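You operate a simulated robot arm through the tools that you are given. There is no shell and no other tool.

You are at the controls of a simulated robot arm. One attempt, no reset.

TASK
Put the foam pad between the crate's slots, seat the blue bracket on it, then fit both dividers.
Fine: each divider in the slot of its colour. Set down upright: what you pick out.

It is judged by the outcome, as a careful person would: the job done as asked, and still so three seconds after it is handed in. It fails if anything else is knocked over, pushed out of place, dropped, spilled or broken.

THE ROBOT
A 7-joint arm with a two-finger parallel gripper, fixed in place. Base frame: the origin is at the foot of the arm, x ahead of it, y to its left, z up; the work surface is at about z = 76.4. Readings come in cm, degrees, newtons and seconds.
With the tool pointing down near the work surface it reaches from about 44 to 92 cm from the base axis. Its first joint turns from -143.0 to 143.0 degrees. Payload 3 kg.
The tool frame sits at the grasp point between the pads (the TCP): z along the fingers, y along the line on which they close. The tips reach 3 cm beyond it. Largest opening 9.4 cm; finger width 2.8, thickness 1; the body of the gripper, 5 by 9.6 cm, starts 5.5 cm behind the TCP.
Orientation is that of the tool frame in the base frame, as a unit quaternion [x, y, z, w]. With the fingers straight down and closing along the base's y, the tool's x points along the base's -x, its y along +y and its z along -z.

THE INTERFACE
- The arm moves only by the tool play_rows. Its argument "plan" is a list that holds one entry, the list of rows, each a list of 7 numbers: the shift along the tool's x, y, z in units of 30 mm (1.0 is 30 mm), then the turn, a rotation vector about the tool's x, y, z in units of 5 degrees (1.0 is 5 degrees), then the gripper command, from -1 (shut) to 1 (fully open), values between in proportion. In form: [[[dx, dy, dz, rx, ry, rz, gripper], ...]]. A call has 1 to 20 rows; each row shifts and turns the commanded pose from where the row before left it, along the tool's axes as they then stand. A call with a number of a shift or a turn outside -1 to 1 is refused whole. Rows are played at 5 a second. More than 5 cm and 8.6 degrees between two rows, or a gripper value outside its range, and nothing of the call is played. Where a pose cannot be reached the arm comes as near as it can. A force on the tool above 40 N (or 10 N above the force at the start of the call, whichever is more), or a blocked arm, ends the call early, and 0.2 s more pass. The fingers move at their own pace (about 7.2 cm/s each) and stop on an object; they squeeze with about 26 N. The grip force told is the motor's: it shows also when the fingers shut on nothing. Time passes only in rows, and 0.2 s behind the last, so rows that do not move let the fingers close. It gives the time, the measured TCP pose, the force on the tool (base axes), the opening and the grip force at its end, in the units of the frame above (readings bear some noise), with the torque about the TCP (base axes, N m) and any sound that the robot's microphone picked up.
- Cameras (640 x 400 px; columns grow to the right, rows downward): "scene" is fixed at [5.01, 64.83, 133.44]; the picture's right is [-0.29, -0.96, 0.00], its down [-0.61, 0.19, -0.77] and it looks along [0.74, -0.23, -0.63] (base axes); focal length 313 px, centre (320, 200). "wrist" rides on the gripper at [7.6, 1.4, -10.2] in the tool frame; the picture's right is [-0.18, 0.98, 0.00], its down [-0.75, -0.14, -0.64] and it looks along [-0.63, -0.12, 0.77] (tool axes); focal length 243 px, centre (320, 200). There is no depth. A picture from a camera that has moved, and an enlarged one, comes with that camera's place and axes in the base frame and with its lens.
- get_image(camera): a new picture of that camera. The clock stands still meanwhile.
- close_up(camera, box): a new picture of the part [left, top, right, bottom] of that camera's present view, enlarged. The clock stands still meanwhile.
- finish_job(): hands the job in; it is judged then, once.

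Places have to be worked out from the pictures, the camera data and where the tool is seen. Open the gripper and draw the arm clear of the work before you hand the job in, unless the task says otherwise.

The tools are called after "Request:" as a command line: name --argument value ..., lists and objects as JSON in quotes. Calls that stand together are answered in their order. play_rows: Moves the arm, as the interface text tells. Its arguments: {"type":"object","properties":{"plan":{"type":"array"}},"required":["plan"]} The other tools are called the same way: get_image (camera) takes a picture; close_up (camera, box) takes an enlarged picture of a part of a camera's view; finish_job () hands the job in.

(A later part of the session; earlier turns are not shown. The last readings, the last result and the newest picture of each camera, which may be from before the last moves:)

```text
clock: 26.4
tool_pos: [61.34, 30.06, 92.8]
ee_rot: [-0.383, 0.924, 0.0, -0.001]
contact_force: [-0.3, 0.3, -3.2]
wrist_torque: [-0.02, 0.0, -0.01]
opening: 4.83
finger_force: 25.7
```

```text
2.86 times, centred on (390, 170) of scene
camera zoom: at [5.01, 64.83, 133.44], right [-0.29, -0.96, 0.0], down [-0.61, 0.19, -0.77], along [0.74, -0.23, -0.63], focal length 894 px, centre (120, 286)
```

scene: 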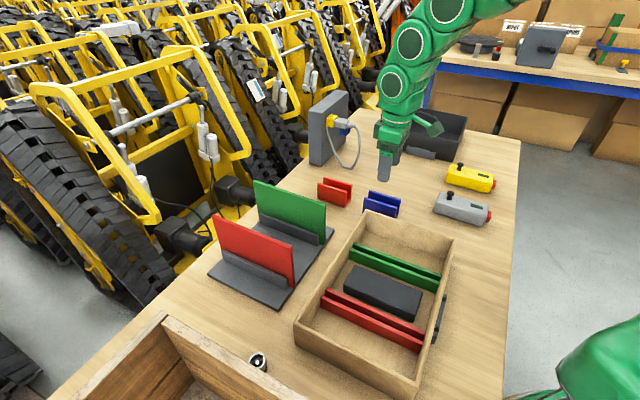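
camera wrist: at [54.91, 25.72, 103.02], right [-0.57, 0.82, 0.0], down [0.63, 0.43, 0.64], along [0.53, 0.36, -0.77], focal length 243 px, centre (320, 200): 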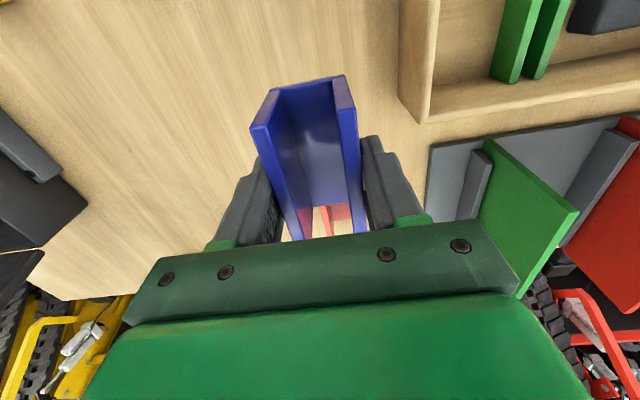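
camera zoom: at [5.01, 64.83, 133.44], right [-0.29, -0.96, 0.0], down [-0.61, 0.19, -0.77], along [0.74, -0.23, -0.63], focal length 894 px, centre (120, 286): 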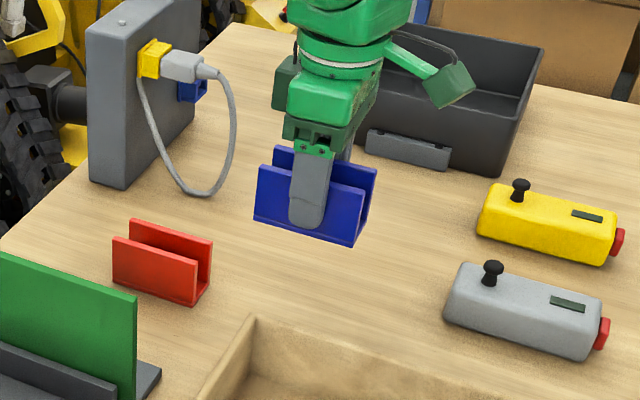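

The bracket is held level. I carry it at z≈93 to above the pad at (37.15, 41.62).

Request:
play_rows --plan '[[[0.2977, 0.8427, 0, 0, 0, 0, -1], [0.2977, 0.8427, 0, 0, 0, 0, -1], [0.2977, 0.8427, 0, 0, 0, 0, -1], [0.2977, 0.8427, 0, 0, 0, 0, -1], [0.2977, 0.8427, 0, 0, 0, 0, -1], [0.2977, 0.8427, 0, 0, 0, 0, -1], [0.2977, 0.8427, 0, 0, 0, 0, -1], [0.2977, 0.8427, 0, 0, 0, 0, -1], [0.2977, 0.8427, 0, 0, 0, 0, -1], [0.2977, 0.8427, 0, 0, 0, 0, -1], [0, 0, 0, 0, 0, 0, -1], [0, 0, 0, 0, 0, 0, -1]]]'

Request:
close_up --camera "wrist" --box '[170, 0, 450, 245]'

Request:
close_up --camera "scene" --box '[290, 180, 470, 400]'

```text
clock: 29.0
tool_pos: [37.01, 42.07, 92.95]
ee_rot: [-0.383, 0.924, 0.0, 0.0]
contact_force: [-0.2, -1.5, -4.1]
wrist_torque: [-0.01, 0.02, 0.05]
opening: 4.81
finger_force: 26.0
```

```text
1.63 times, centred on (310, 122) of wrist
camera zoom: at [30.67, 37.5, 103.07], right [-0.57, 0.82, 0.0], down [0.63, 0.43, 0.64], along [0.53, 0.36, -0.77], focal length 396 px, centre (336, 326)
```

zoom: 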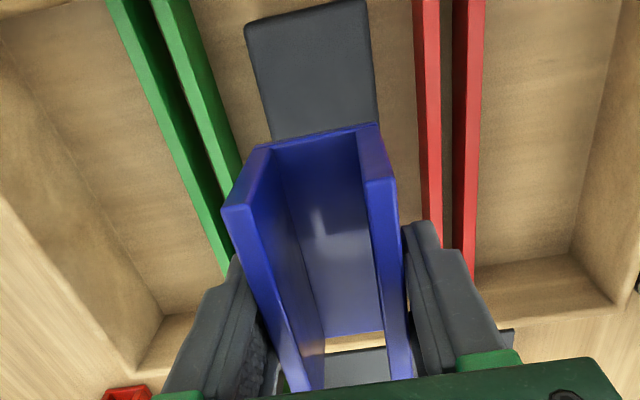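

```text
1.82 times, centred on (380, 290) of scene
camera zoom: at [5.01, 64.83, 133.44], right [-0.29, -0.96, 0.0], down [-0.61, 0.19, -0.77], along [0.74, -0.23, -0.63], focal length 569 px, centre (211, 36)
```

zoom: 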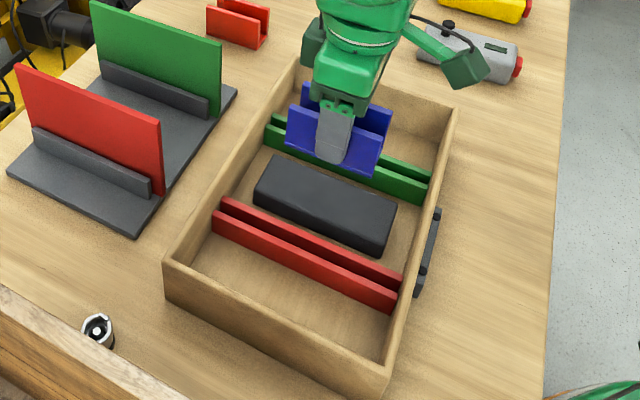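

The bracket is above the pad, offset by about 0.2 cm toward the red slot. I correct that and lower to about 0.8 cm above the pad.

Request:
play_rows --plan '[[[0, -0.065, 0.2, 0, 0, 0, -1], [0, 0, 0.7, 0, 0, 0, -1], [0, 0, 0.8, 0, 0, 0, -1], [0, 0, 0.5, 0, 0, 0, -1], [0, 0, 0.2, 0, 0, 0, -1], [0, 0, 0, 0, 0, 0, -1]]]'

Request:
close_up --camera "wrist" --box '[170, 0, 450, 245]'

Request:
close_up --camera "scene" --box '[310, 210, 450, 330]'

```text
clock: 30.4
tool_pos: [37.2, 41.78, 85.72]
ee_rot: [-0.383, 0.924, 0.0, 0.0]
contact_force: [0.4, -0.6, -3.4]
wrist_torque: [-0.04, 0.05, 0.03]
opening: 4.82
finger_force: 25.7
```

```text
1.63 times, centred on (310, 122) of wrist
camera zoom: at [30.81, 37.28, 95.89], right [-0.57, 0.82, 0.0], down [0.63, 0.43, 0.64], along [0.53, 0.36, -0.77], focal length 396 px, centre (336, 326)
```

zoom: 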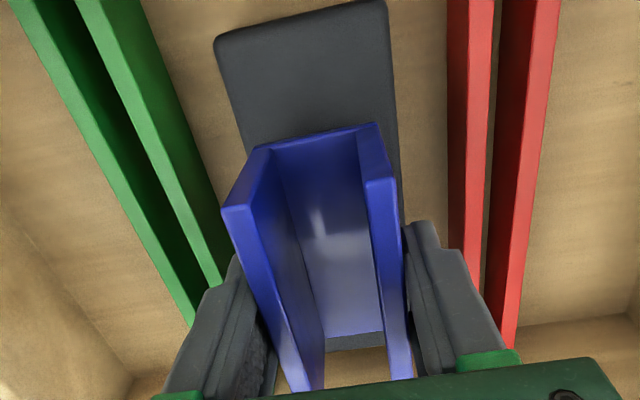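

```text
3.33 times, centred on (380, 270) of scene
camera zoom: at [5.01, 64.83, 133.44], right [-0.29, -0.96, 0.0], down [-0.61, 0.19, -0.77], along [0.74, -0.23, -0.63], focal length 1042 px, centre (120, -33)
```

zoom: 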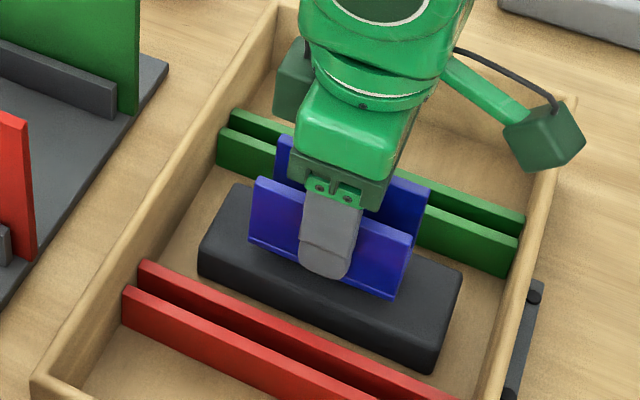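

Bracket and pad are aligned. I lower in 1 mm steps until contact.

Request:
play_rows --plan '[[[0, 0, 0.07, 0, 0, 0, -1], [0, 0, 0.04, 0, 0, 0, -1], [0, 0, 0.04, 0, 0, 0, -1], [0, 0, 0.04, 0, 0, 0, -1], [0, 0, 0, 0, 0, 0, -1]]]'

```text
clock: 31.6
tool_pos: [37.2, 41.78, 85.21]
ee_rot: [-0.383, 0.924, 0.0, 0.0]
contact_force: [0.1, 0.0, -2.8]
wrist_torque: [-0.02, 0.03, -0.02]
opening: 4.81
finger_force: 26.0
```

Still no contact (force only the bracket's weight). I continue in 1 mm steps.

Request:
play_rows --plan '[[[0, 0, 0.035, 0, 0, 0, -1], [0, 0, 0.035, 0, 0, 0, -1], [0, 0, 0.035, 0, 0, 0, -1], [0, 0, 0, 0, 0, 0, -1]]]'

```text
clock: 32.6
tool_pos: [37.2, 41.73, 84.79]
ee_rot: [-0.383, 0.924, 0.0, 0.0]
contact_force: [0.0, 0.7, -3.5]
wrist_torque: [0.0, 0.01, 0.01]
opening: 4.83
finger_force: 26.0
```

Request:
close_up --camera "scene" --box '[340, 240, 430, 310]'

Request:
close_up --camera "wrist" --box '[250, 50, 390, 245]'

```text
5.71 times, centred on (385, 275) of scene
camera zoom: at [5.01, 64.83, 133.44], right [-0.29, -0.96, 0.0], down [-0.61, 0.19, -0.77], along [0.74, -0.23, -0.63], focal length 1787 px, centre (-51, -229)
```

zoom: 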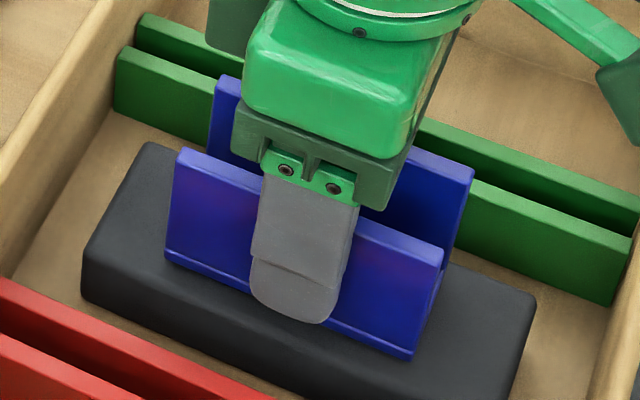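

```text
2.05 times, centred on (320, 148) of wrist
camera zoom: at [30.83, 37.31, 94.99], right [-0.57, 0.82, 0.0], down [0.63, 0.43, 0.64], along [0.53, 0.36, -0.77], focal length 498 px, centre (320, 308)
```

zoom: 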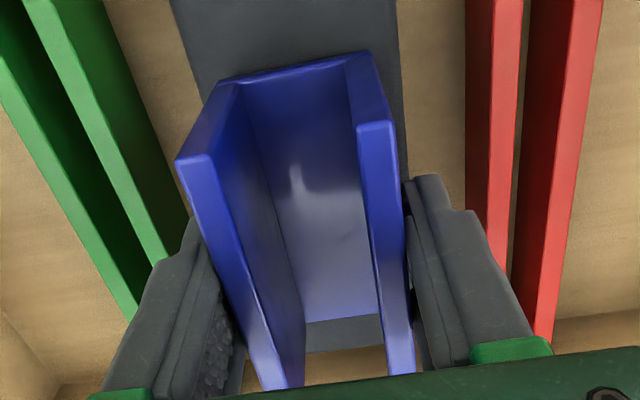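

Nearly touching by the picture. I keep lowering in 0.8 mm steps.

Request:
play_rows --plan '[[[0, 0, 0.027, 0, 0, 0, -1], [0, 0, 0.027, 0, 0, 0, -1], [0, 0, 0.027, 0, 0, 0, -1], [0, 0, 0, 0, 0, 0, -1]]]'

```text
clock: 33.6
tool_pos: [37.15, 41.64, 84.57]
ee_rot: [-0.382, 0.924, 0.0, 0.0]
contact_force: [0.7, 0.3, -3.8]
wrist_torque: [0.01, 0.02, 0.0]
opening: 4.82
finger_force: 26.0
```

Request:
play_rows --plan '[[[0, 0, 0.027, 0, 0, 0, -1], [0, 0, 0.027, 0, 0, 0, -1], [0, 0, 0.027, 0, 0, 0, -1], [0, 0, 0, 0, 0, 0, -1]]]'

```text
clock: 34.6
tool_pos: [37.31, 41.85, 84.44]
ee_rot: [-0.383, 0.924, 0.001, 0.002]
contact_force: [1.6, -1.4, 24.3]
wrist_torque: [0.0, -0.03, 0.0]
opening: 4.84
finger_force: 26.1
```

Contact (24 N upward): the bracket rests on the pad. I release gently and look.

Request:
play_rows --plan '[[[0, 0, -0.015, 0, 0, 0, -0.5], [0, 0, 0, 0, 0, 0, 0.1], [0, 0, 0, 0, 0, 0, 0.3], [0, 0, 0, 0, 0, 0, 0.4], [0, 0, 0, 0, 0, 0, 0.4]]]'

Request:
get_image --camera "wrist"

Request:
close_up --camera "scene" --box '[340, 240, 430, 310]'

```text
clock: 35.8
tool_pos: [37.15, 41.74, 84.39]
ee_rot: [-0.383, 0.924, 0.001, 0.0]
contact_force: [-0.1, -0.5, -0.1]
wrist_torque: [0.0, 0.01, -0.02]
opening: 6.6
finger_force: 0.0
```

```text
taken
camera wrist: at [30.81, 37.32, 94.51], right [-0.57, 0.82, 0.0], down [0.63, 0.43, 0.64], along [0.53, 0.36, -0.77], focal length 243 px, centre (320, 200)
```

wrist: 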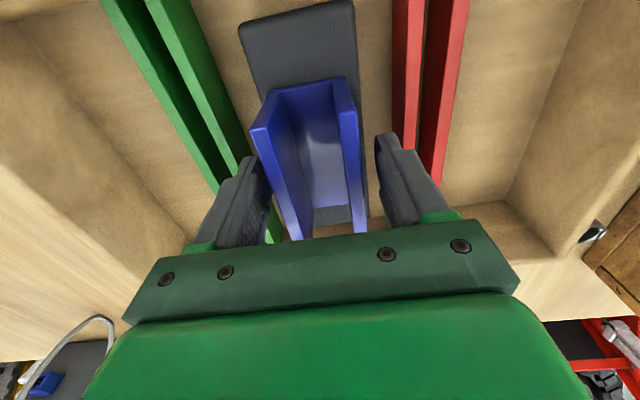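

```text
5.71 times, centred on (385, 275) of scene
camera zoom: at [5.01, 64.83, 133.44], right [-0.29, -0.96, 0.0], down [-0.61, 0.19, -0.77], along [0.74, -0.23, -0.63], focal length 1787 px, centre (-51, -229)
```

zoom: 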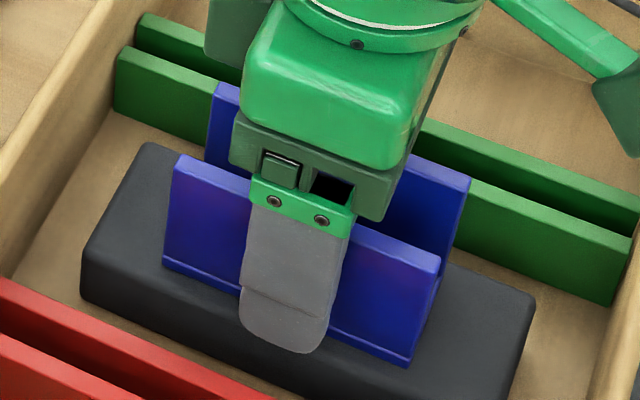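

The bracket is seated upright on the pad. I rise straight up to z≈100, then move out above the red divider in the rack, at about (51.4, 65.2).

Request:
play_rows --plan '[[[0, 0, -0.3, 0, 0, 0, 0.4], [0, 0, -0.8, 0, 0, 0, 0.4], [0, 0, -1, 0, 0, 0, 0.4], [0, 0, -1, 0, 0, 0, 0.4], [0, 0, -1, 0, 0, 0, 0.4], [0, 0, -1, 0, 0, 0, 0.4], [0, 0, -0.1, 0, 0, 0, 0.4], [-0.887, 0.218, 0, 0, 0, 0, 0.4], [-0.887, 0.218, 0, 0, 0, 0, 0.4], [-0.887, 0.218, 0, 0, 0, 0, 0.4], [-0.887, 0.218, 0, 0, 0, 0, 0.4], [-0.887, 0.218, 0, 0, 0, 0, 0.4], [-0.887, 0.218, 0, 0, 0, 0, 0.4], [-0.887, 0.218, 0, 0, 0, 0, 0.4], [-0.887, 0.218, 0, 0, 0, 0, 0.4], [-0.887, 0.218, 0, 0, 0, 0, 0.4], [-0.887, 0.218, 0, 0, 0, 0, 0.4], [0, 0, 0, 0, 0, 0, 0.4], [0, 0, 0, 0, 0, 0, 0.4]]]'

Request:
get_image --camera "wrist"

Request:
get_image --camera "scene"

```text
clock: 39.8
tool_pos: [51.31, 65.09, 100.03]
ee_rot: [-0.383, 0.924, 0.0, 0.0]
contact_force: [0.5, -0.2, 0.2]
wrist_torque: [-0.03, -0.04, 0.02]
opening: 6.57
finger_force: 0.1
```

```text
taken
camera wrist: at [45.03, 60.74, 110.18], right [-0.57, 0.82, 0.0], down [0.63, 0.43, 0.64], along [0.53, 0.36, -0.77], focal length 243 px, centre (320, 200)
```

wrist: 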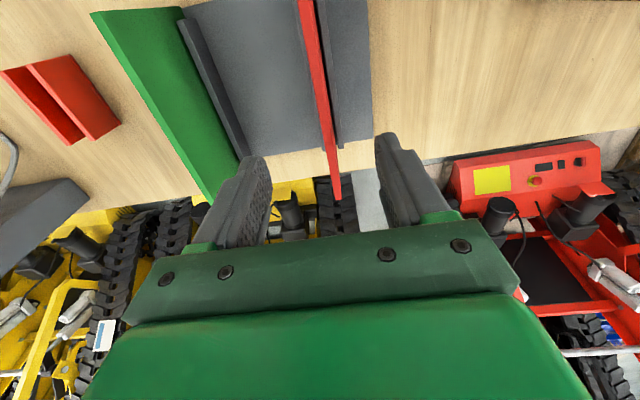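

```text
taken
```

scene: 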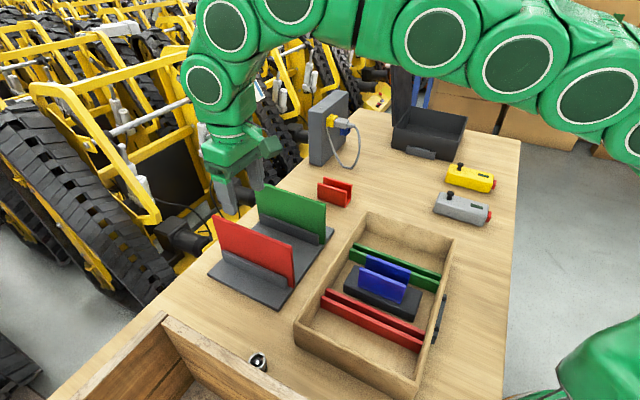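

Request:
close_up --camera "wrist" --box '[240, 0, 400, 100]'

Request:
close_up --camera "wrist" --box '[240, 100, 400, 210]'

Request:
close_up --camera "scene" --box '[320, 230, 450, 330]'

```text
4.00 times, centred on (320, 50) of wrist
camera zoom: at [45.03, 60.74, 110.18], right [-0.57, 0.82, 0.0], down [0.63, 0.43, 0.64], along [0.53, 0.36, -0.77], focal length 970 px, centre (320, 800)
```

zoom: 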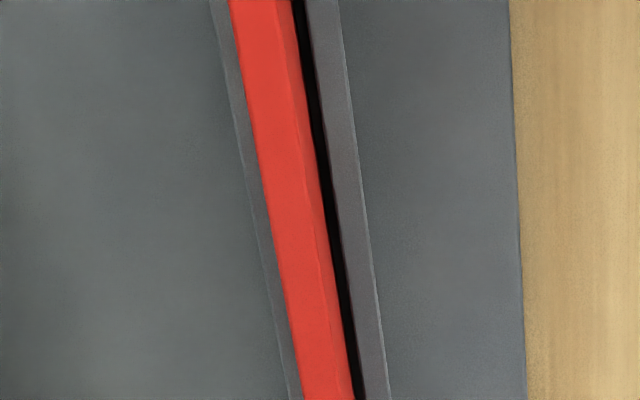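

```text
3.64 times, centred on (320, 155) of wrist
camera zoom: at [45.03, 60.74, 110.18], right [-0.57, 0.82, 0.0], down [0.63, 0.43, 0.64], along [0.53, 0.36, -0.77], focal length 882 px, centre (320, 364)
```

zoom: 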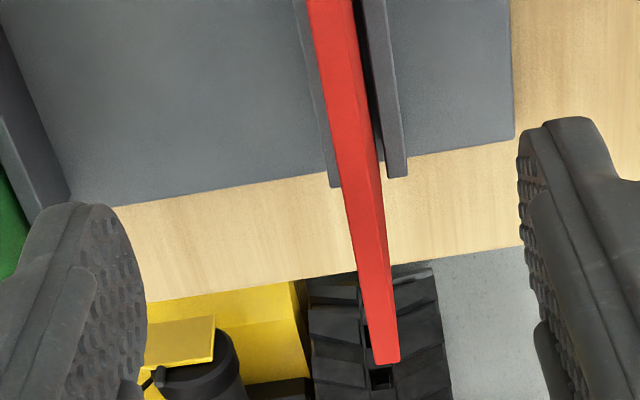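

```text
4.00 times, centred on (385, 280) of scene
camera zoom: at [5.01, 64.83, 133.44], right [-0.29, -0.96, 0.0], down [-0.61, 0.19, -0.77], along [0.74, -0.23, -0.63], focal length 1251 px, centre (60, -120)
```

zoom: 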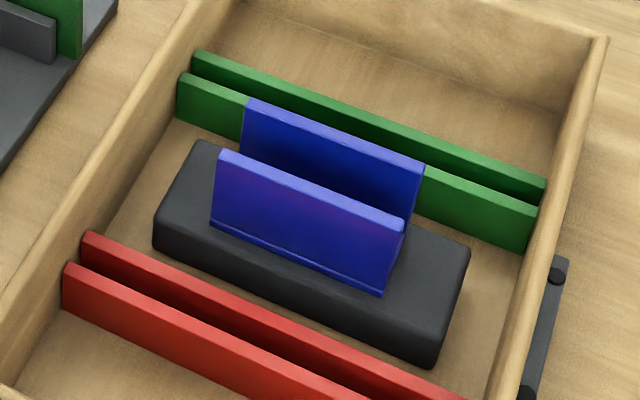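

The red divider runs parallel to the tool, about 0.27 cm to one side of the TCP axis, and about 0.75 cm thick. To find its near end, I back up 8 cm toward the base and look.

Request:
play_rows --plan '[[[0.9, 0, 0, 0, 0, 0, 0.4], [0.9, 0, 0, 0, 0, 0, 0.4], [0.867, 0, 0, 0, 0, 0, 0.4], [0, 0, 0, 0, 0, 0, 0.4], [0, 0, 0, 0, 0, 0, 0.4]]]'

Request:
get_image --camera "wrist"

Request:
close_up --camera "wrist" --box '[240, 0, 400, 100]'

Request:
close_up --camera "wrist" --box '[240, 70, 400, 170]'

```text
clock: 41.0
tool_pos: [45.74, 59.53, 99.94]
ee_rot: [-0.383, 0.924, 0.0, 0.001]
contact_force: [0.4, 0.5, -0.5]
wrist_torque: [0.03, 0.04, 0.0]
opening: 6.59
finger_force: 0.0
```

```text
taken
camera wrist: at [39.36, 55.02, 110.08], right [-0.57, 0.82, 0.0], down [0.63, 0.43, 0.64], along [0.53, 0.36, -0.77], focal length 243 px, centre (320, 200)
```

wrist: 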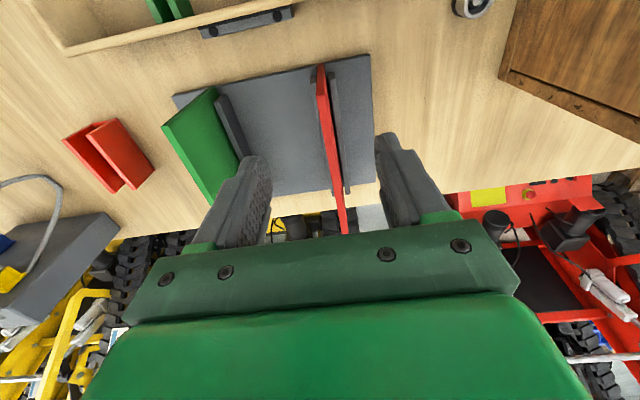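

```text
4.00 times, centred on (320, 50) of wrist
camera zoom: at [39.36, 55.02, 110.08], right [-0.57, 0.82, 0.0], down [0.63, 0.43, 0.64], along [0.53, 0.36, -0.77], focal length 970 px, centre (320, 800)
```

zoom: 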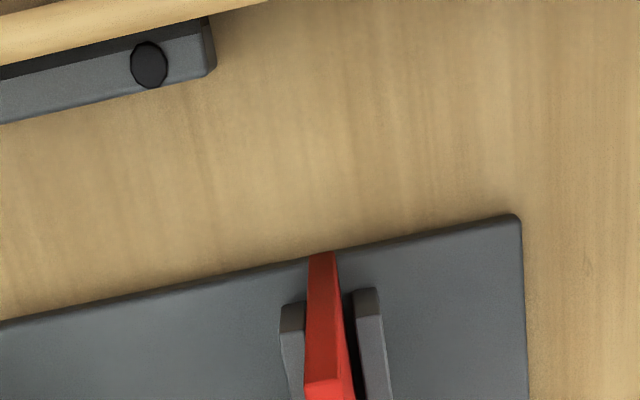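

```text
4.00 times, centred on (320, 120) of wrist
camera zoom: at [39.36, 55.02, 110.08], right [-0.57, 0.82, 0.0], down [0.63, 0.43, 0.64], along [0.53, 0.36, -0.77], focal length 970 px, centre (320, 520)
```

zoom: 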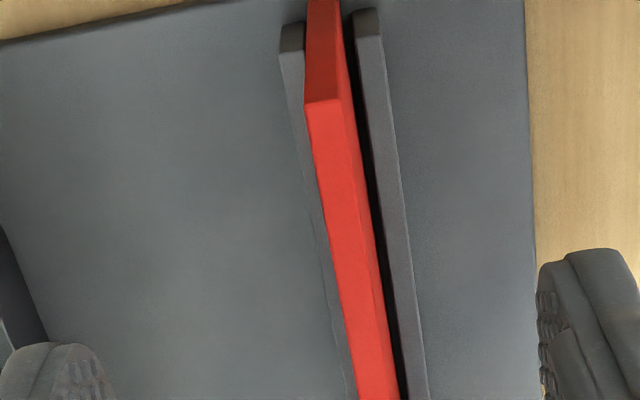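

Now I have the red divider's ends: it spans 19.2 cm with its centre 8.07 cm further out and 0.3 cm sideways from the TCP; top at z≈89.5. I move over its centre and descend to z≈87.6.

Request:
play_rows --plan '[[[-0.9, 0.1, 0, 0, 0, 0, 0.4], [-0.9, 0, 0, 0, 0, 0, 0.4], [-0.89, 0, 0, 0, 0, 0, 0.4], [0, 0, 0, 0, 0, 0, 0.4], [0, 0, 0.8, 0, 0, 0, 0.4], [0, 0, 0.8, 0, 0, 0, 0.4], [0, 0, 0.8, 0, 0, 0, 0.4], [0, 0, 0.4, 0, 0, 0, 0.4], [0, 0, 0, 0, 0, 0, 0.4], [0, 0, 0, 0, 0, 0, 0.4]]]'

Request:
get_image --camera "wrist"

Request:
close_up --camera "wrist" --box '[240, 60, 400, 200]'

Request:
close_up --camera "scene" --box '[190, 130, 350, 310]'

```text
clock: 43.2
tool_pos: [51.21, 65.37, 91.63]
ee_rot: [-0.383, 0.924, 0.0, 0.0]
contact_force: [-0.3, 0.2, -0.1]
wrist_torque: [-0.02, 0.0, 0.03]
opening: 6.56
finger_force: 0.0
```

```text
taken
camera wrist: at [44.81, 60.96, 101.77], right [-0.57, 0.82, 0.0], down [0.63, 0.43, 0.64], along [0.53, 0.36, -0.77], focal length 243 px, centre (320, 200)
```

wrist: 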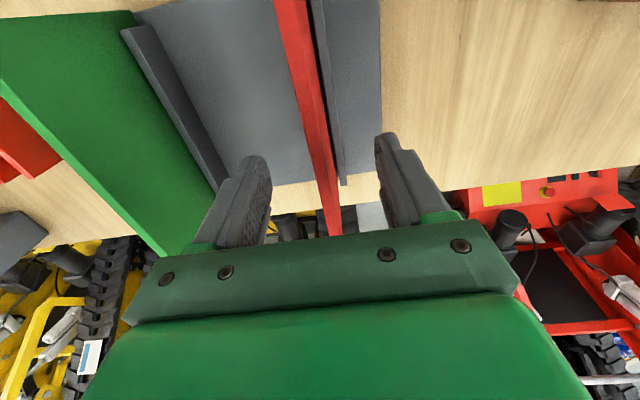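

```text
2.86 times, centred on (320, 130) of wrist
camera zoom: at [44.81, 60.96, 101.77], right [-0.57, 0.82, 0.0], down [0.63, 0.43, 0.64], along [0.53, 0.36, -0.77], focal length 693 px, centre (320, 400)
```

zoom: 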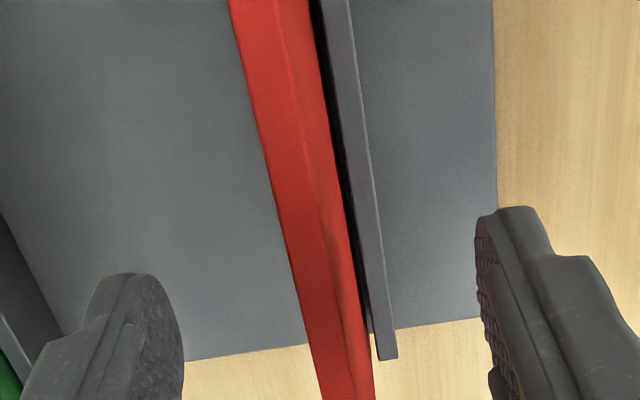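

```text
2.22 times, centred on (270, 220) of scene
camera zoom: at [5.01, 64.83, 133.44], right [-0.29, -0.96, 0.0], down [-0.61, 0.19, -0.77], along [0.74, -0.23, -0.63], focal length 695 px, centre (431, 156)
```

zoom: 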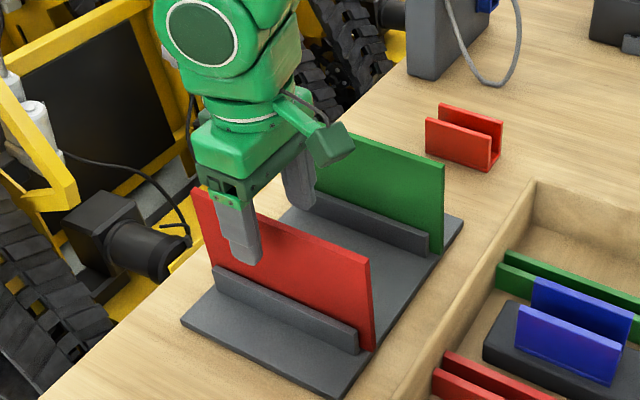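

Centred within 1 mm. I descend 4 cm more and close on the red divider.

Request:
play_rows --plan '[[[0, 0, 0.5, 0, 0, 0, 0.4], [0, 0, 0.5, 0, 0, 0, 0.4], [0, 0, 0.35, 0, 0, 0, 0.4], [0, 0, 0, 0, 0, 0, 0.4], [0, 0, 0, 0, 0, 0, -0.1], [0, 0, 0, 0, 0, 0, -0.5], [0, 0, 0, 0, 0, 0, -1], [0, 0, 0, 0, 0, 0, -1], [0, 0, 0, 0, 0, 0, -1], [0, 0, 0, 0, 0, 0, -1]]]'

Request:
close_up --camera "wrist" --box '[200, 0, 440, 240]'

Request:
close_up --camera "scene" --box '[190, 130, 350, 310]'

```text
clock: 45.4
tool_pos: [51.22, 65.44, 87.57]
ee_rot: [-0.383, 0.924, 0.0, 0.0]
contact_force: [0.0, 0.8, 0.2]
wrist_torque: [-0.01, -0.01, -0.01]
opening: 1.14
finger_force: 26.5
```

```text
1.67 times, centred on (320, 120) of wrist
camera zoom: at [44.86, 61.0, 97.7], right [-0.57, 0.82, 0.0], down [0.63, 0.43, 0.64], along [0.53, 0.36, -0.77], focal length 404 px, centre (320, 333)
```

zoom: 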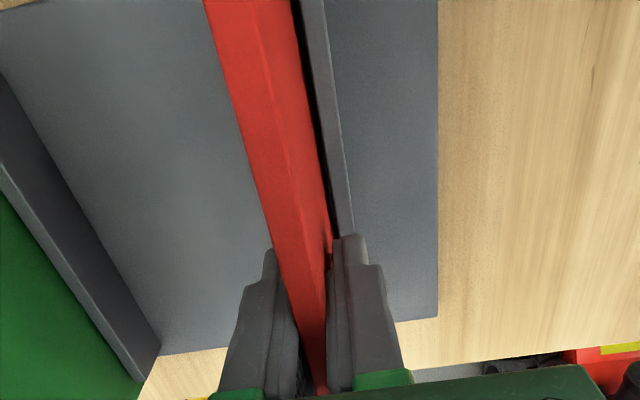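

```text
2.22 times, centred on (270, 220) of scene
camera zoom: at [5.01, 64.83, 133.44], right [-0.29, -0.96, 0.0], down [-0.61, 0.19, -0.77], along [0.74, -0.23, -0.63], focal length 695 px, centre (431, 156)
```

zoom: 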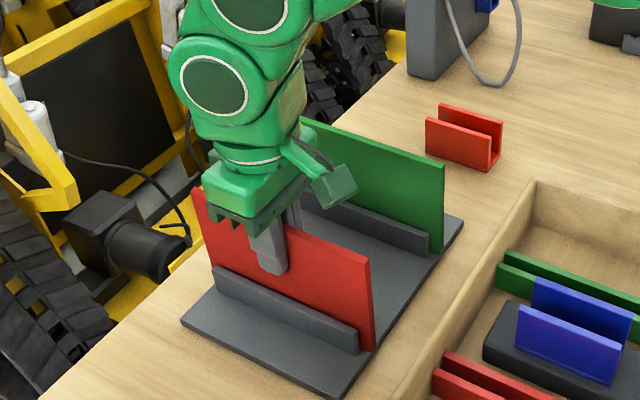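

Gripped at 1.14 cm. I lift slowly out of the rack first by 2 cm and check forces and that the rack stays.

Request:
play_rows --plan '[[[0, 0, -0.1, 0, 0, 0, -1], [0, 0, -0.15, 0, 0, 0, -1], [0, 0, -0.2, 0, 0, 0, -1], [0, 0, -0.25, 0, 0, 0, -1], [0, 0, 0, 0, 0, 0, -1]]]'

Request:
close_up --camera "scene" --box '[190, 130, 350, 310]'

```text
clock: 46.6
tool_pos: [51.3, 65.42, 89.73]
ee_rot: [-0.383, 0.924, -0.001, 0.0]
contact_force: [-0.7, 0.7, 0.4]
wrist_torque: [0.0, -0.02, -0.01]
opening: 1.17
finger_force: 25.7
```

```text
2.22 times, centred on (270, 220) of scene
camera zoom: at [5.01, 64.83, 133.44], right [-0.29, -0.96, 0.0], down [-0.61, 0.19, -0.77], along [0.74, -0.23, -0.63], focal length 695 px, centre (431, 156)
```

zoom: 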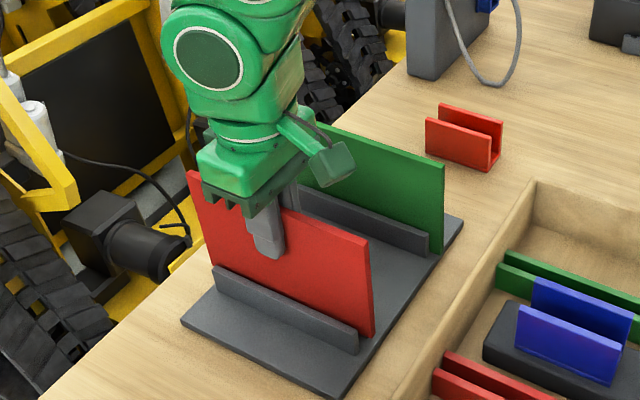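

It comes free without dragging the rack. I lift on to z≈100 and carry it in toward the crate, over the red slot.

Request:
play_rows --plan '[[[0, 0, -0.7, 0, 0, 0, -1], [0, 0, -0.9, 0, 0, 0, -1], [0, 0, -0.9, 0, 0, 0, -1], [0, 0, -0.9, 0, 0, 0, -1], [0.4, 0, 0, 0, 0, 0, -1], [0.85, -0.01, 0, 0, 0, 0, -1], [0.85, -0.01, 0, 0, 0, 0, -1], [0.85, -0.01, 0, 0, 0, 0, -1], [0.85, -0.01, 0, 0, 0, 0, -1], [0.85, -0.01, 0, 0, 0, 0, -1], [0.85, -0.01, 0, 0, 0, 0, -1], [0.85, -0.01, 0, 0, 0, 0, -1], [0.85, -0.01, 0, 0, 0, 0, -1], [0.85, 0, 0, 0, 0, 0, -1], [0.85, 0, 0, 0, 0, 0, -1], [0, 0, 0, 0, 0, 0, -1], [0, 0, 0, 0, 0, 0, -1]]]'

Request:
get_image --camera "wrist"

Request:
get_image --camera "scene"

```text
clock: 50.2
tool_pos: [32.49, 46.31, 99.78]
ee_rot: [-0.383, 0.924, 0.0, 0.0]
contact_force: [-0.3, -0.4, -0.4]
wrist_torque: [-0.01, 0.03, -0.01]
opening: 1.14
finger_force: 25.9
```

```text
taken
camera wrist: at [26.12, 41.93, 109.98], right [-0.57, 0.82, 0.0], down [0.63, 0.43, 0.64], along [0.53, 0.36, -0.77], focal length 243 px, centre (320, 200)
```

wrist: 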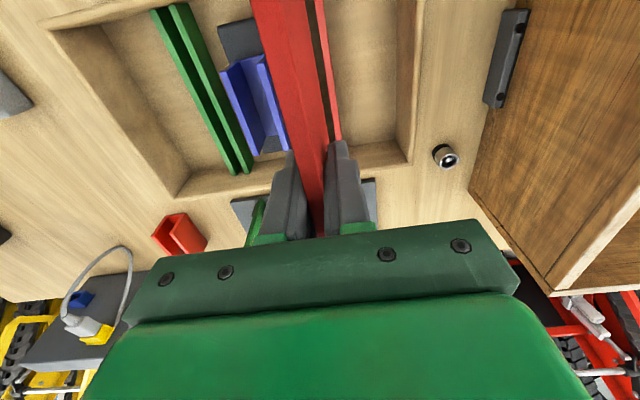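

```text
taken
```

scene: 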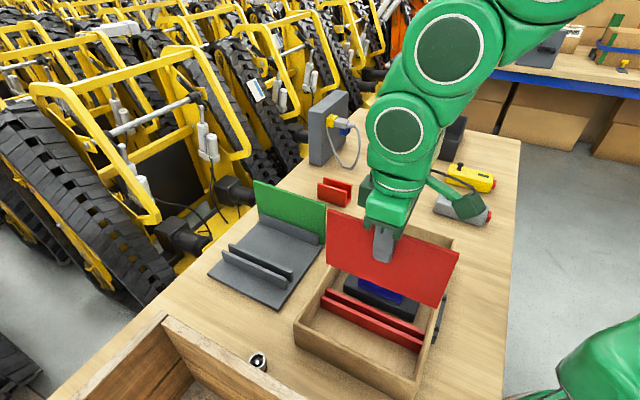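

The divider hangs over the crate. I enlarge both views to line it up with the red slot.

Request:
close_up --camera "wrist" --box '[240, 0, 400, 100]'

Request:
close_up --camera "wrist" --box '[260, 70, 440, 200]'

Request:
close_up --camera "scene" --box '[280, 190, 480, 390]'

```text
4.00 times, centred on (320, 50) of wrist
camera zoom: at [26.12, 41.93, 109.98], right [-0.57, 0.82, 0.0], down [0.63, 0.43, 0.64], along [0.53, 0.36, -0.77], focal length 970 px, centre (320, 800)
```

zoom: 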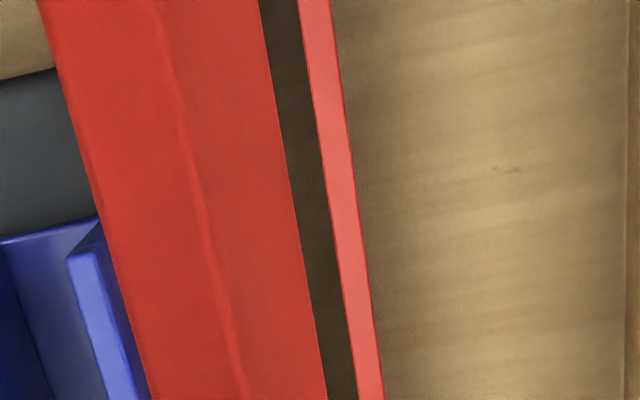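

```text
3.08 times, centred on (350, 135) of wrist
camera zoom: at [26.12, 41.93, 109.98], right [-0.57, 0.82, 0.0], down [0.63, 0.43, 0.64], along [0.53, 0.36, -0.77], focal length 746 px, centre (228, 400)
```

zoom: 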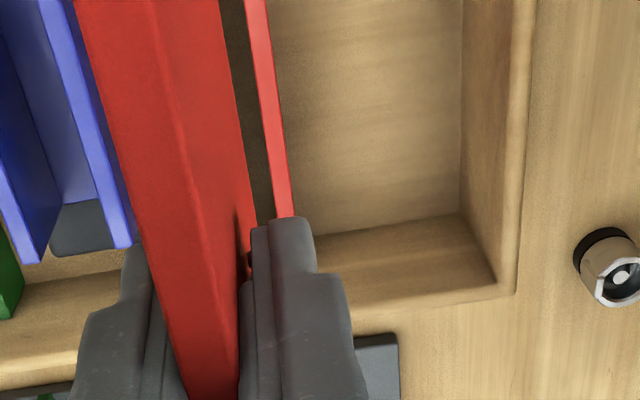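

```text
2.00 times, centred on (380, 290) of scene
camera zoom: at [5.01, 64.83, 133.44], right [-0.29, -0.96, 0.0], down [-0.61, 0.19, -0.77], along [0.74, -0.23, -0.63], focal length 626 px, centre (200, 20)
```

zoom: 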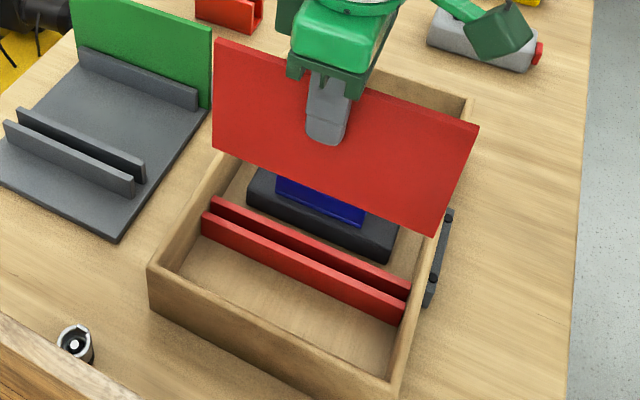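

I check the crate's end walls and rail ends closely in the scene view, since the divider's 19 cm length must fit between the long walls.

Request:
close_up --camera "scene" --box '[380, 280, 460, 350]'

Request:
close_up --camera "scene" --box '[300, 240, 400, 320]'

```text
5.71 times, centred on (420, 315) of scene
camera zoom: at [5.01, 64.83, 133.44], right [-0.29, -0.96, 0.0], down [-0.61, 0.19, -0.77], along [0.74, -0.23, -0.63], focal length 1787 px, centre (-251, -457)
```

zoom: 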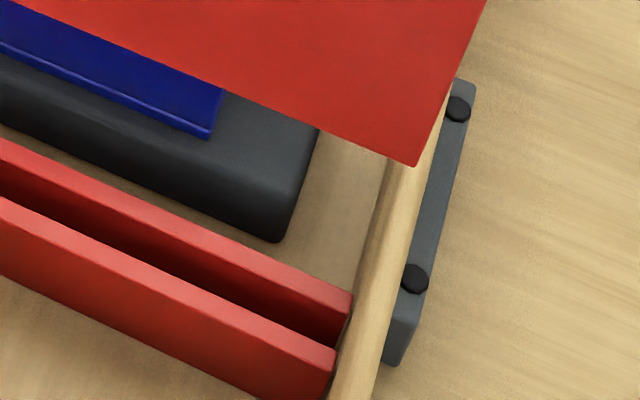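

```text
5.00 times, centred on (350, 280) of scene
camera zoom: at [5.01, 64.83, 133.44], right [-0.29, -0.96, 0.0], down [-0.61, 0.19, -0.77], along [0.74, -0.23, -0.63], focal length 1564 px, centre (170, -200)
```

zoom: 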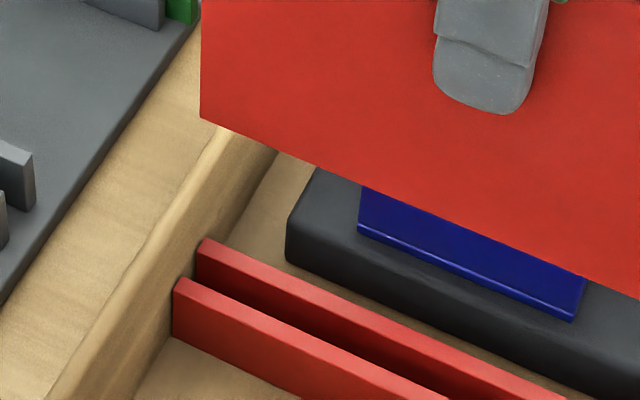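

The divider needs to move about 0.26 cm toward the far rail side and 0.2 cm outward. I make that correction and lower until its bottom edge is about 1 cm above the rim (TCP z≈94.4).

Request:
play_rows --plan '[[[-0.067, 0.087, 0.2, 0, 0, 0, -1], [0, 0, 0.7, 0, 0, 0, -1], [0, 0, 0.6, 0, 0, 0, -1], [0, 0, 0.3, 0, 0, 0, -1], [0, 0, 0, 0, 0, 0, -1], [0, 0, 0, 0, 0, 0, -1]]]'

Request:
close_up --camera "wrist" --box '[240, 0, 400, 100]'

Request:
close_up --camera "wrist" --box '[260, 70, 440, 200]'

Request:
close_up --camera "scene" --box '[380, 280, 460, 350]'

Request:
close_up --camera "scene" --box '[300, 240, 400, 320]'

```text
clock: 51.6
tool_pos: [32.55, 46.71, 94.4]
ee_rot: [-0.382, 0.924, 0.0, 0.001]
contact_force: [0.3, 0.0, -1.1]
wrist_torque: [0.03, 0.0, 0.0]
opening: 1.19
finger_force: 26.4
```

```text
4.00 times, centred on (320, 50) of wrist
camera zoom: at [26.11, 42.24, 104.55], right [-0.57, 0.82, 0.0], down [0.63, 0.43, 0.64], along [0.53, 0.36, -0.77], focal length 970 px, centre (320, 800)
```

zoom: 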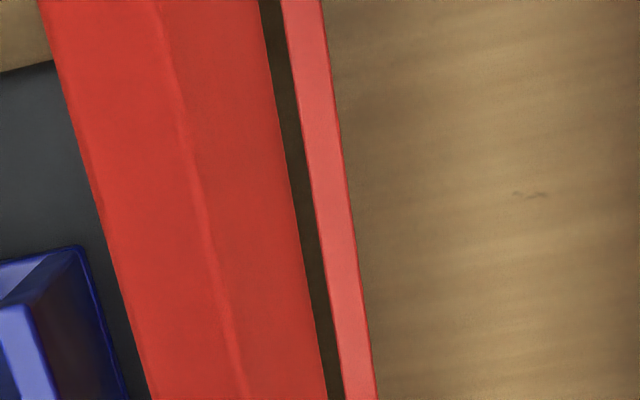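

```text
3.08 times, centred on (350, 135) of wrist
camera zoom: at [26.11, 42.24, 104.55], right [-0.57, 0.82, 0.0], down [0.63, 0.43, 0.64], along [0.53, 0.36, -0.77], focal length 746 px, centre (228, 400)
```

zoom: 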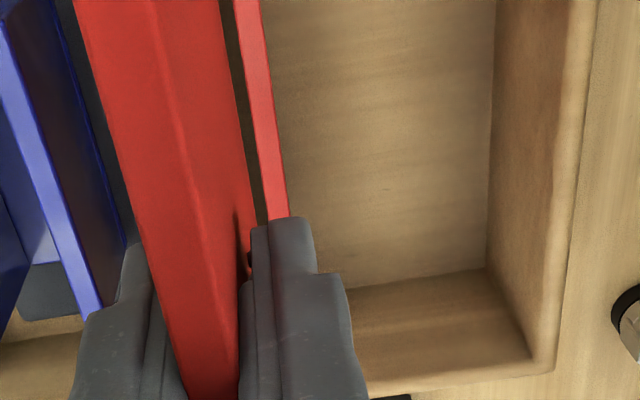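

```text
5.71 times, centred on (420, 315) of scene
camera zoom: at [5.01, 64.83, 133.44], right [-0.29, -0.96, 0.0], down [-0.61, 0.19, -0.77], along [0.74, -0.23, -0.63], focal length 1787 px, centre (-251, -457)
```

zoom: 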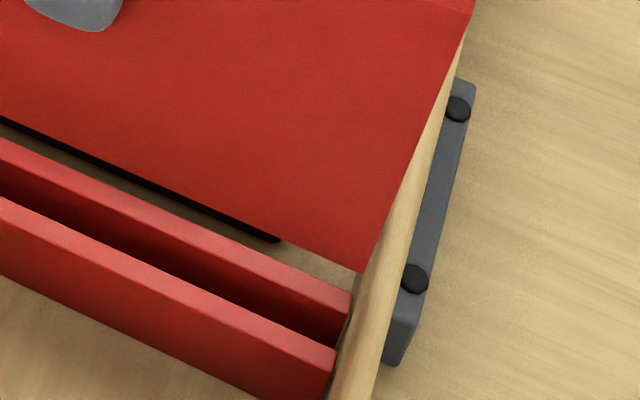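

```text
5.00 times, centred on (350, 280) of scene
camera zoom: at [5.01, 64.83, 133.44], right [-0.29, -0.96, 0.0], down [-0.61, 0.19, -0.77], along [0.74, -0.23, -0.63], focal length 1564 px, centre (170, -200)
```

zoom: 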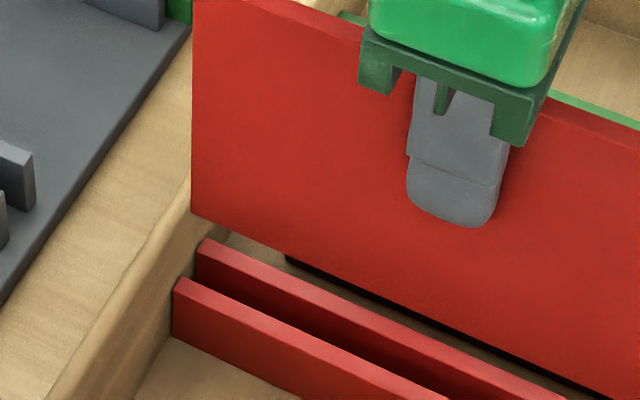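

By the wrist view the divider's face is 0.2 cm from the far rail's inner edge, so it is centred in the slot, and lengthwise it is centred between the walls with slight clearance. I lower gently past the rim to just above the rails.

Request:
play_rows --plan '[[[0, 0, 0.15, 0, 0, 0, -1], [0, 0, 0.15, 0, 0, 0, -1], [0, 0, 0.15, 0, 0, 0, -1], [0, 0, 0.15, 0, 0, 0, -1], [0, 0, 0.15, 0, 0, 0, -1], [0, 0, 0.15, 0, 0, 0, -1], [0, 0, 0, 0, 0, 0, -1]]]'

Request:
close_up --camera "wrist" --box '[240, 0, 400, 100]'

Request:
close_up --camera "scene" --box '[380, 280, 460, 350]'

Request:
close_up --camera "scene" --box '[300, 240, 400, 320]'

```text
clock: 53.2
tool_pos: [32.53, 46.67, 91.83]
ee_rot: [-0.382, 0.924, 0.0, 0.0]
contact_force: [0.6, 0.5, -0.3]
wrist_torque: [0.03, 0.01, -0.02]
opening: 1.17
finger_force: 26.6
```

```text
4.00 times, centred on (320, 50) of wrist
camera zoom: at [26.1, 42.26, 101.86], right [-0.57, 0.82, 0.0], down [0.63, 0.43, 0.64], along [0.53, 0.36, -0.77], focal length 970 px, centre (320, 800)
```

zoom: 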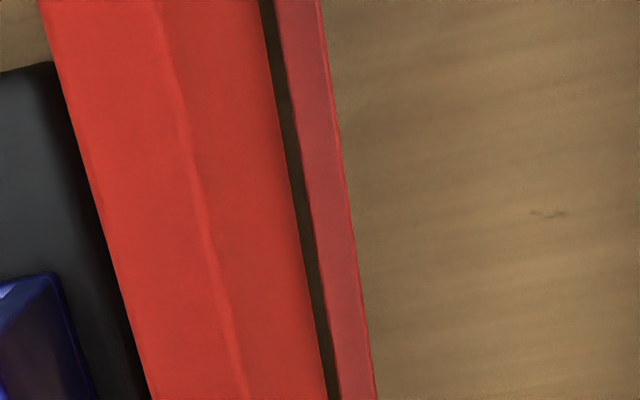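

```text
5.71 times, centred on (420, 315) of scene
camera zoom: at [5.01, 64.83, 133.44], right [-0.29, -0.96, 0.0], down [-0.61, 0.19, -0.77], along [0.74, -0.23, -0.63], focal length 1787 px, centre (-251, -457)
```

zoom: 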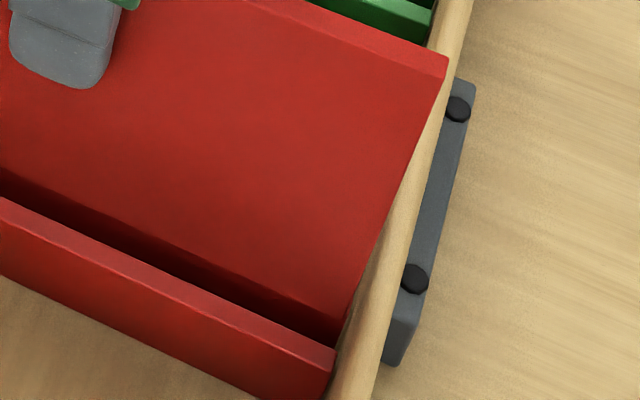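

```text
5.00 times, centred on (350, 280) of scene
camera zoom: at [5.01, 64.83, 133.44], right [-0.29, -0.96, 0.0], down [-0.61, 0.19, -0.77], along [0.74, -0.23, -0.63], focal length 1564 px, centre (170, -200)
```

zoom: 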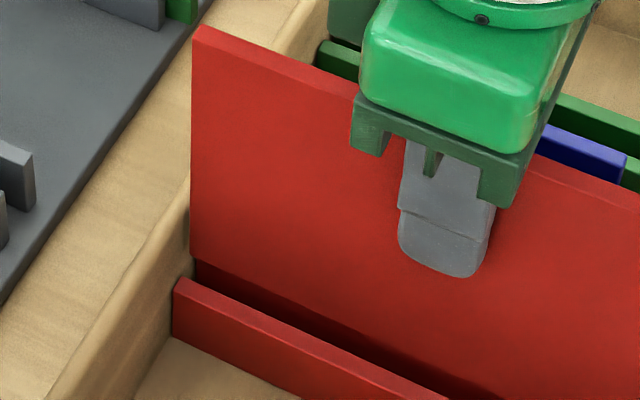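

No contact, and the gap to the far rail is still about 0.2 cm. I push on down into the slot by 1.8 cm and check the forces.

Request:
play_rows --plan '[[[0, 0, 0.08, 0, 0, 0, -1], [0, 0, 0.08, 0, 0, 0, -1], [0, 0, 0.08, 0, 0, 0, -1], [0, 0, 0.12, 0, 0, 0, -1], [0, 0, 0.12, 0, 0, 0, -1], [0, 0, 0.12, 0, 0, 0, -1], [0, 0, 0, 0, 0, 0, -1]]]'

Request:
close_up --camera "scene" --box '[300, 200, 460, 360]'

Request:
close_up --camera "wrist" --box '[240, 0, 400, 100]'

```text
clock: 54.8
tool_pos: [32.6, 46.72, 89.97]
ee_rot: [-0.382, 0.924, 0.0, 0.001]
contact_force: [-0.2, 0.7, -0.9]
wrist_torque: [-0.02, 0.01, 0.01]
opening: 1.17
finger_force: 26.6
```

```text
2.50 times, centred on (380, 280) of scene
camera zoom: at [5.01, 64.83, 133.44], right [-0.29, -0.96, 0.0], down [-0.61, 0.19, -0.77], along [0.74, -0.23, -0.63], focal length 782 px, centre (170, 0)
```

zoom: 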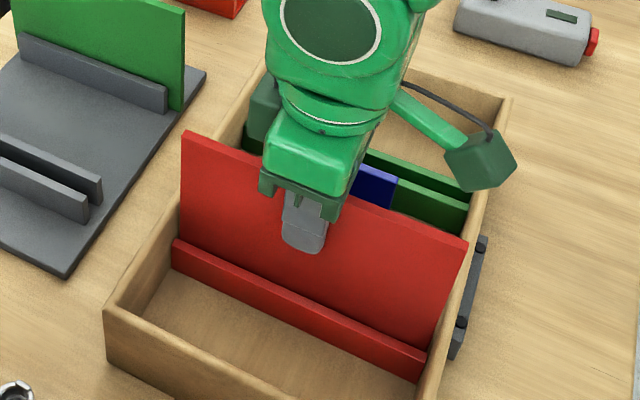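

```text
4.00 times, centred on (320, 50) of wrist
camera zoom: at [26.11, 42.23, 100.06], right [-0.57, 0.82, 0.0], down [0.63, 0.43, 0.64], along [0.53, 0.36, -0.77], focal length 970 px, centre (320, 800)
```

zoom: 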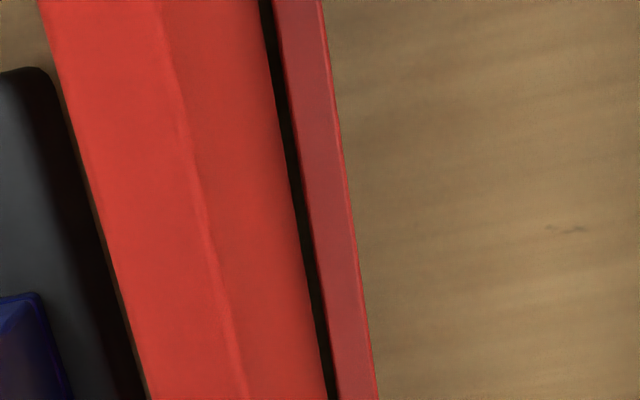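

The bottom edge is now 1.2 cm below the rail tops with no force: it is in the slot. I continue down, slowing near the floor.

Request:
play_rows --plan '[[[0, 0, 0.12, 0, 0, 0, -1], [0, 0, 0.12, 0, 0, 0, -1], [0, 0, 0.12, 0, 0, 0, -1], [0, 0, 0.12, 0, 0, 0, -1], [0, 0, 0.08, 0, 0, 0, -1], [0, 0, 0.04, 0, 0, 0, -1], [0, 0, 0, 0, 0, 0, -1]]]'

```text
clock: 56.4
tool_pos: [32.48, 46.77, 88.24]
ee_rot: [-0.382, 0.924, 0.0, 0.0]
contact_force: [0.2, 0.0, -1.1]
wrist_torque: [-0.01, 0.02, 0.0]
opening: 1.17
finger_force: 25.7
```

Request:
play_rows --plan '[[[0, 0, 0.05, 0, 0, 0, -1], [0, 0, 0.04, 0, 0, 0, -1], [0, 0, 0.03, 0, 0, 0, -1], [0, 0, 0.03, 0, 0, 0, -1], [0, 0, 0, 0, 0, 0, -1]]]'

```text
clock: 57.6
tool_pos: [32.58, 46.57, 87.77]
ee_rot: [-0.383, 0.924, 0.0, 0.0]
contact_force: [0.4, 0.1, -0.6]
wrist_torque: [0.01, 0.01, 0.01]
opening: 1.16
finger_force: 25.8
```

Still free at z=87.77, and the floor should be within about 1–2 mm. I continue in 0.8 mm steps.

Request:
play_rows --plan '[[[0, 0, 0.025, 0, 0, 0, -1], [0, 0, 0.025, 0, 0, 0, -1], [0, 0, 0.025, 0, 0, 0, -1], [0, 0, 0, 0, 0, 0, -1]]]'

```text
clock: 58.6
tool_pos: [32.54, 46.63, 87.39]
ee_rot: [-0.383, 0.924, 0.0, 0.0]
contact_force: [-1.3, -0.2, -2.0]
wrist_torque: [0.02, 0.0, 0.01]
opening: 1.19
finger_force: 26.3
```

Request:
play_rows --plan '[[[0, 0, 0.025, 0, 0, 0, -1], [0, 0, 0.025, 0, 0, 0, -1], [0, 0, 0.025, 0, 0, 0, -1], [0, 0, 0, 0, 0, 0, -1]]]'

Request:
close_up --camera "scene" --box '[300, 220, 460, 380]'

```text
clock: 59.6
tool_pos: [32.62, 46.68, 87.12]
ee_rot: [-0.382, 0.924, 0.001, 0.001]
contact_force: [-3.5, -2.7, 23.6]
wrist_torque: [-0.14, 0.05, -0.03]
opening: 1.15
finger_force: 26.3
```

```text
2.50 times, centred on (380, 300) of scene
camera zoom: at [5.01, 64.83, 133.44], right [-0.29, -0.96, 0.0], down [-0.61, 0.19, -0.77], along [0.74, -0.23, -0.63], focal length 782 px, centre (170, -50)
```

zoom: 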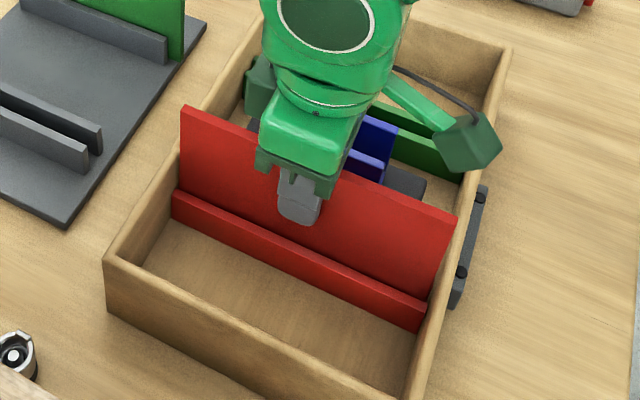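

Contact with the floor (24 N): the red divider is fully seated. I relax the pressure slightly and open to about 3.5 cm.

Request:
play_rows --plan '[[[0, 0, -0.02, 0, 0, 0, -0.8], [0, 0, 0, 0, 0, 0, -0.5], [0, 0, 0, 0, 0, 0, -0.26], [0, 0, 0, 0, 0, 0, -0.26], [0, 0, 0, 0, 0, 0, -0.26]]]'

Request:
get_image --camera "wrist"

Request:
close_up --camera "scene" --box '[300, 220, 460, 380]'

```text
clock: 60.8
tool_pos: [32.48, 46.61, 87.22]
ee_rot: [-0.382, 0.924, 0.0, 0.0]
contact_force: [-0.5, -0.4, 0.9]
wrist_torque: [0.0, 0.02, 0.0]
opening: 3.46
finger_force: 0.0
```

```text
taken
camera wrist: at [26.11, 42.25, 97.39], right [-0.57, 0.82, 0.0], down [0.63, 0.43, 0.64], along [0.53, 0.36, -0.77], focal length 243 px, centre (320, 200)
```

wrist: 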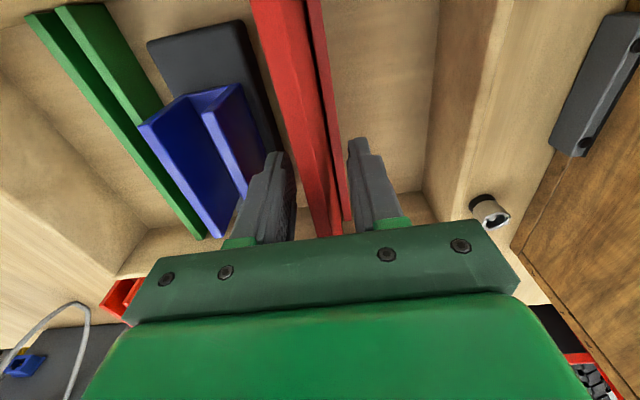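

```text
2.50 times, centred on (380, 300) of scene
camera zoom: at [5.01, 64.83, 133.44], right [-0.29, -0.96, 0.0], down [-0.61, 0.19, -0.77], along [0.74, -0.23, -0.63], focal length 782 px, centre (170, -50)
```

zoom: 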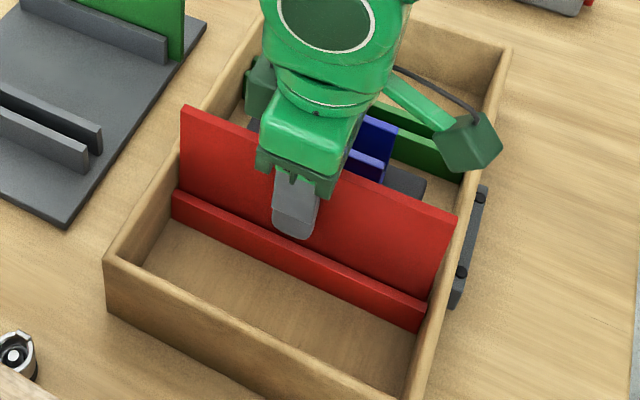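

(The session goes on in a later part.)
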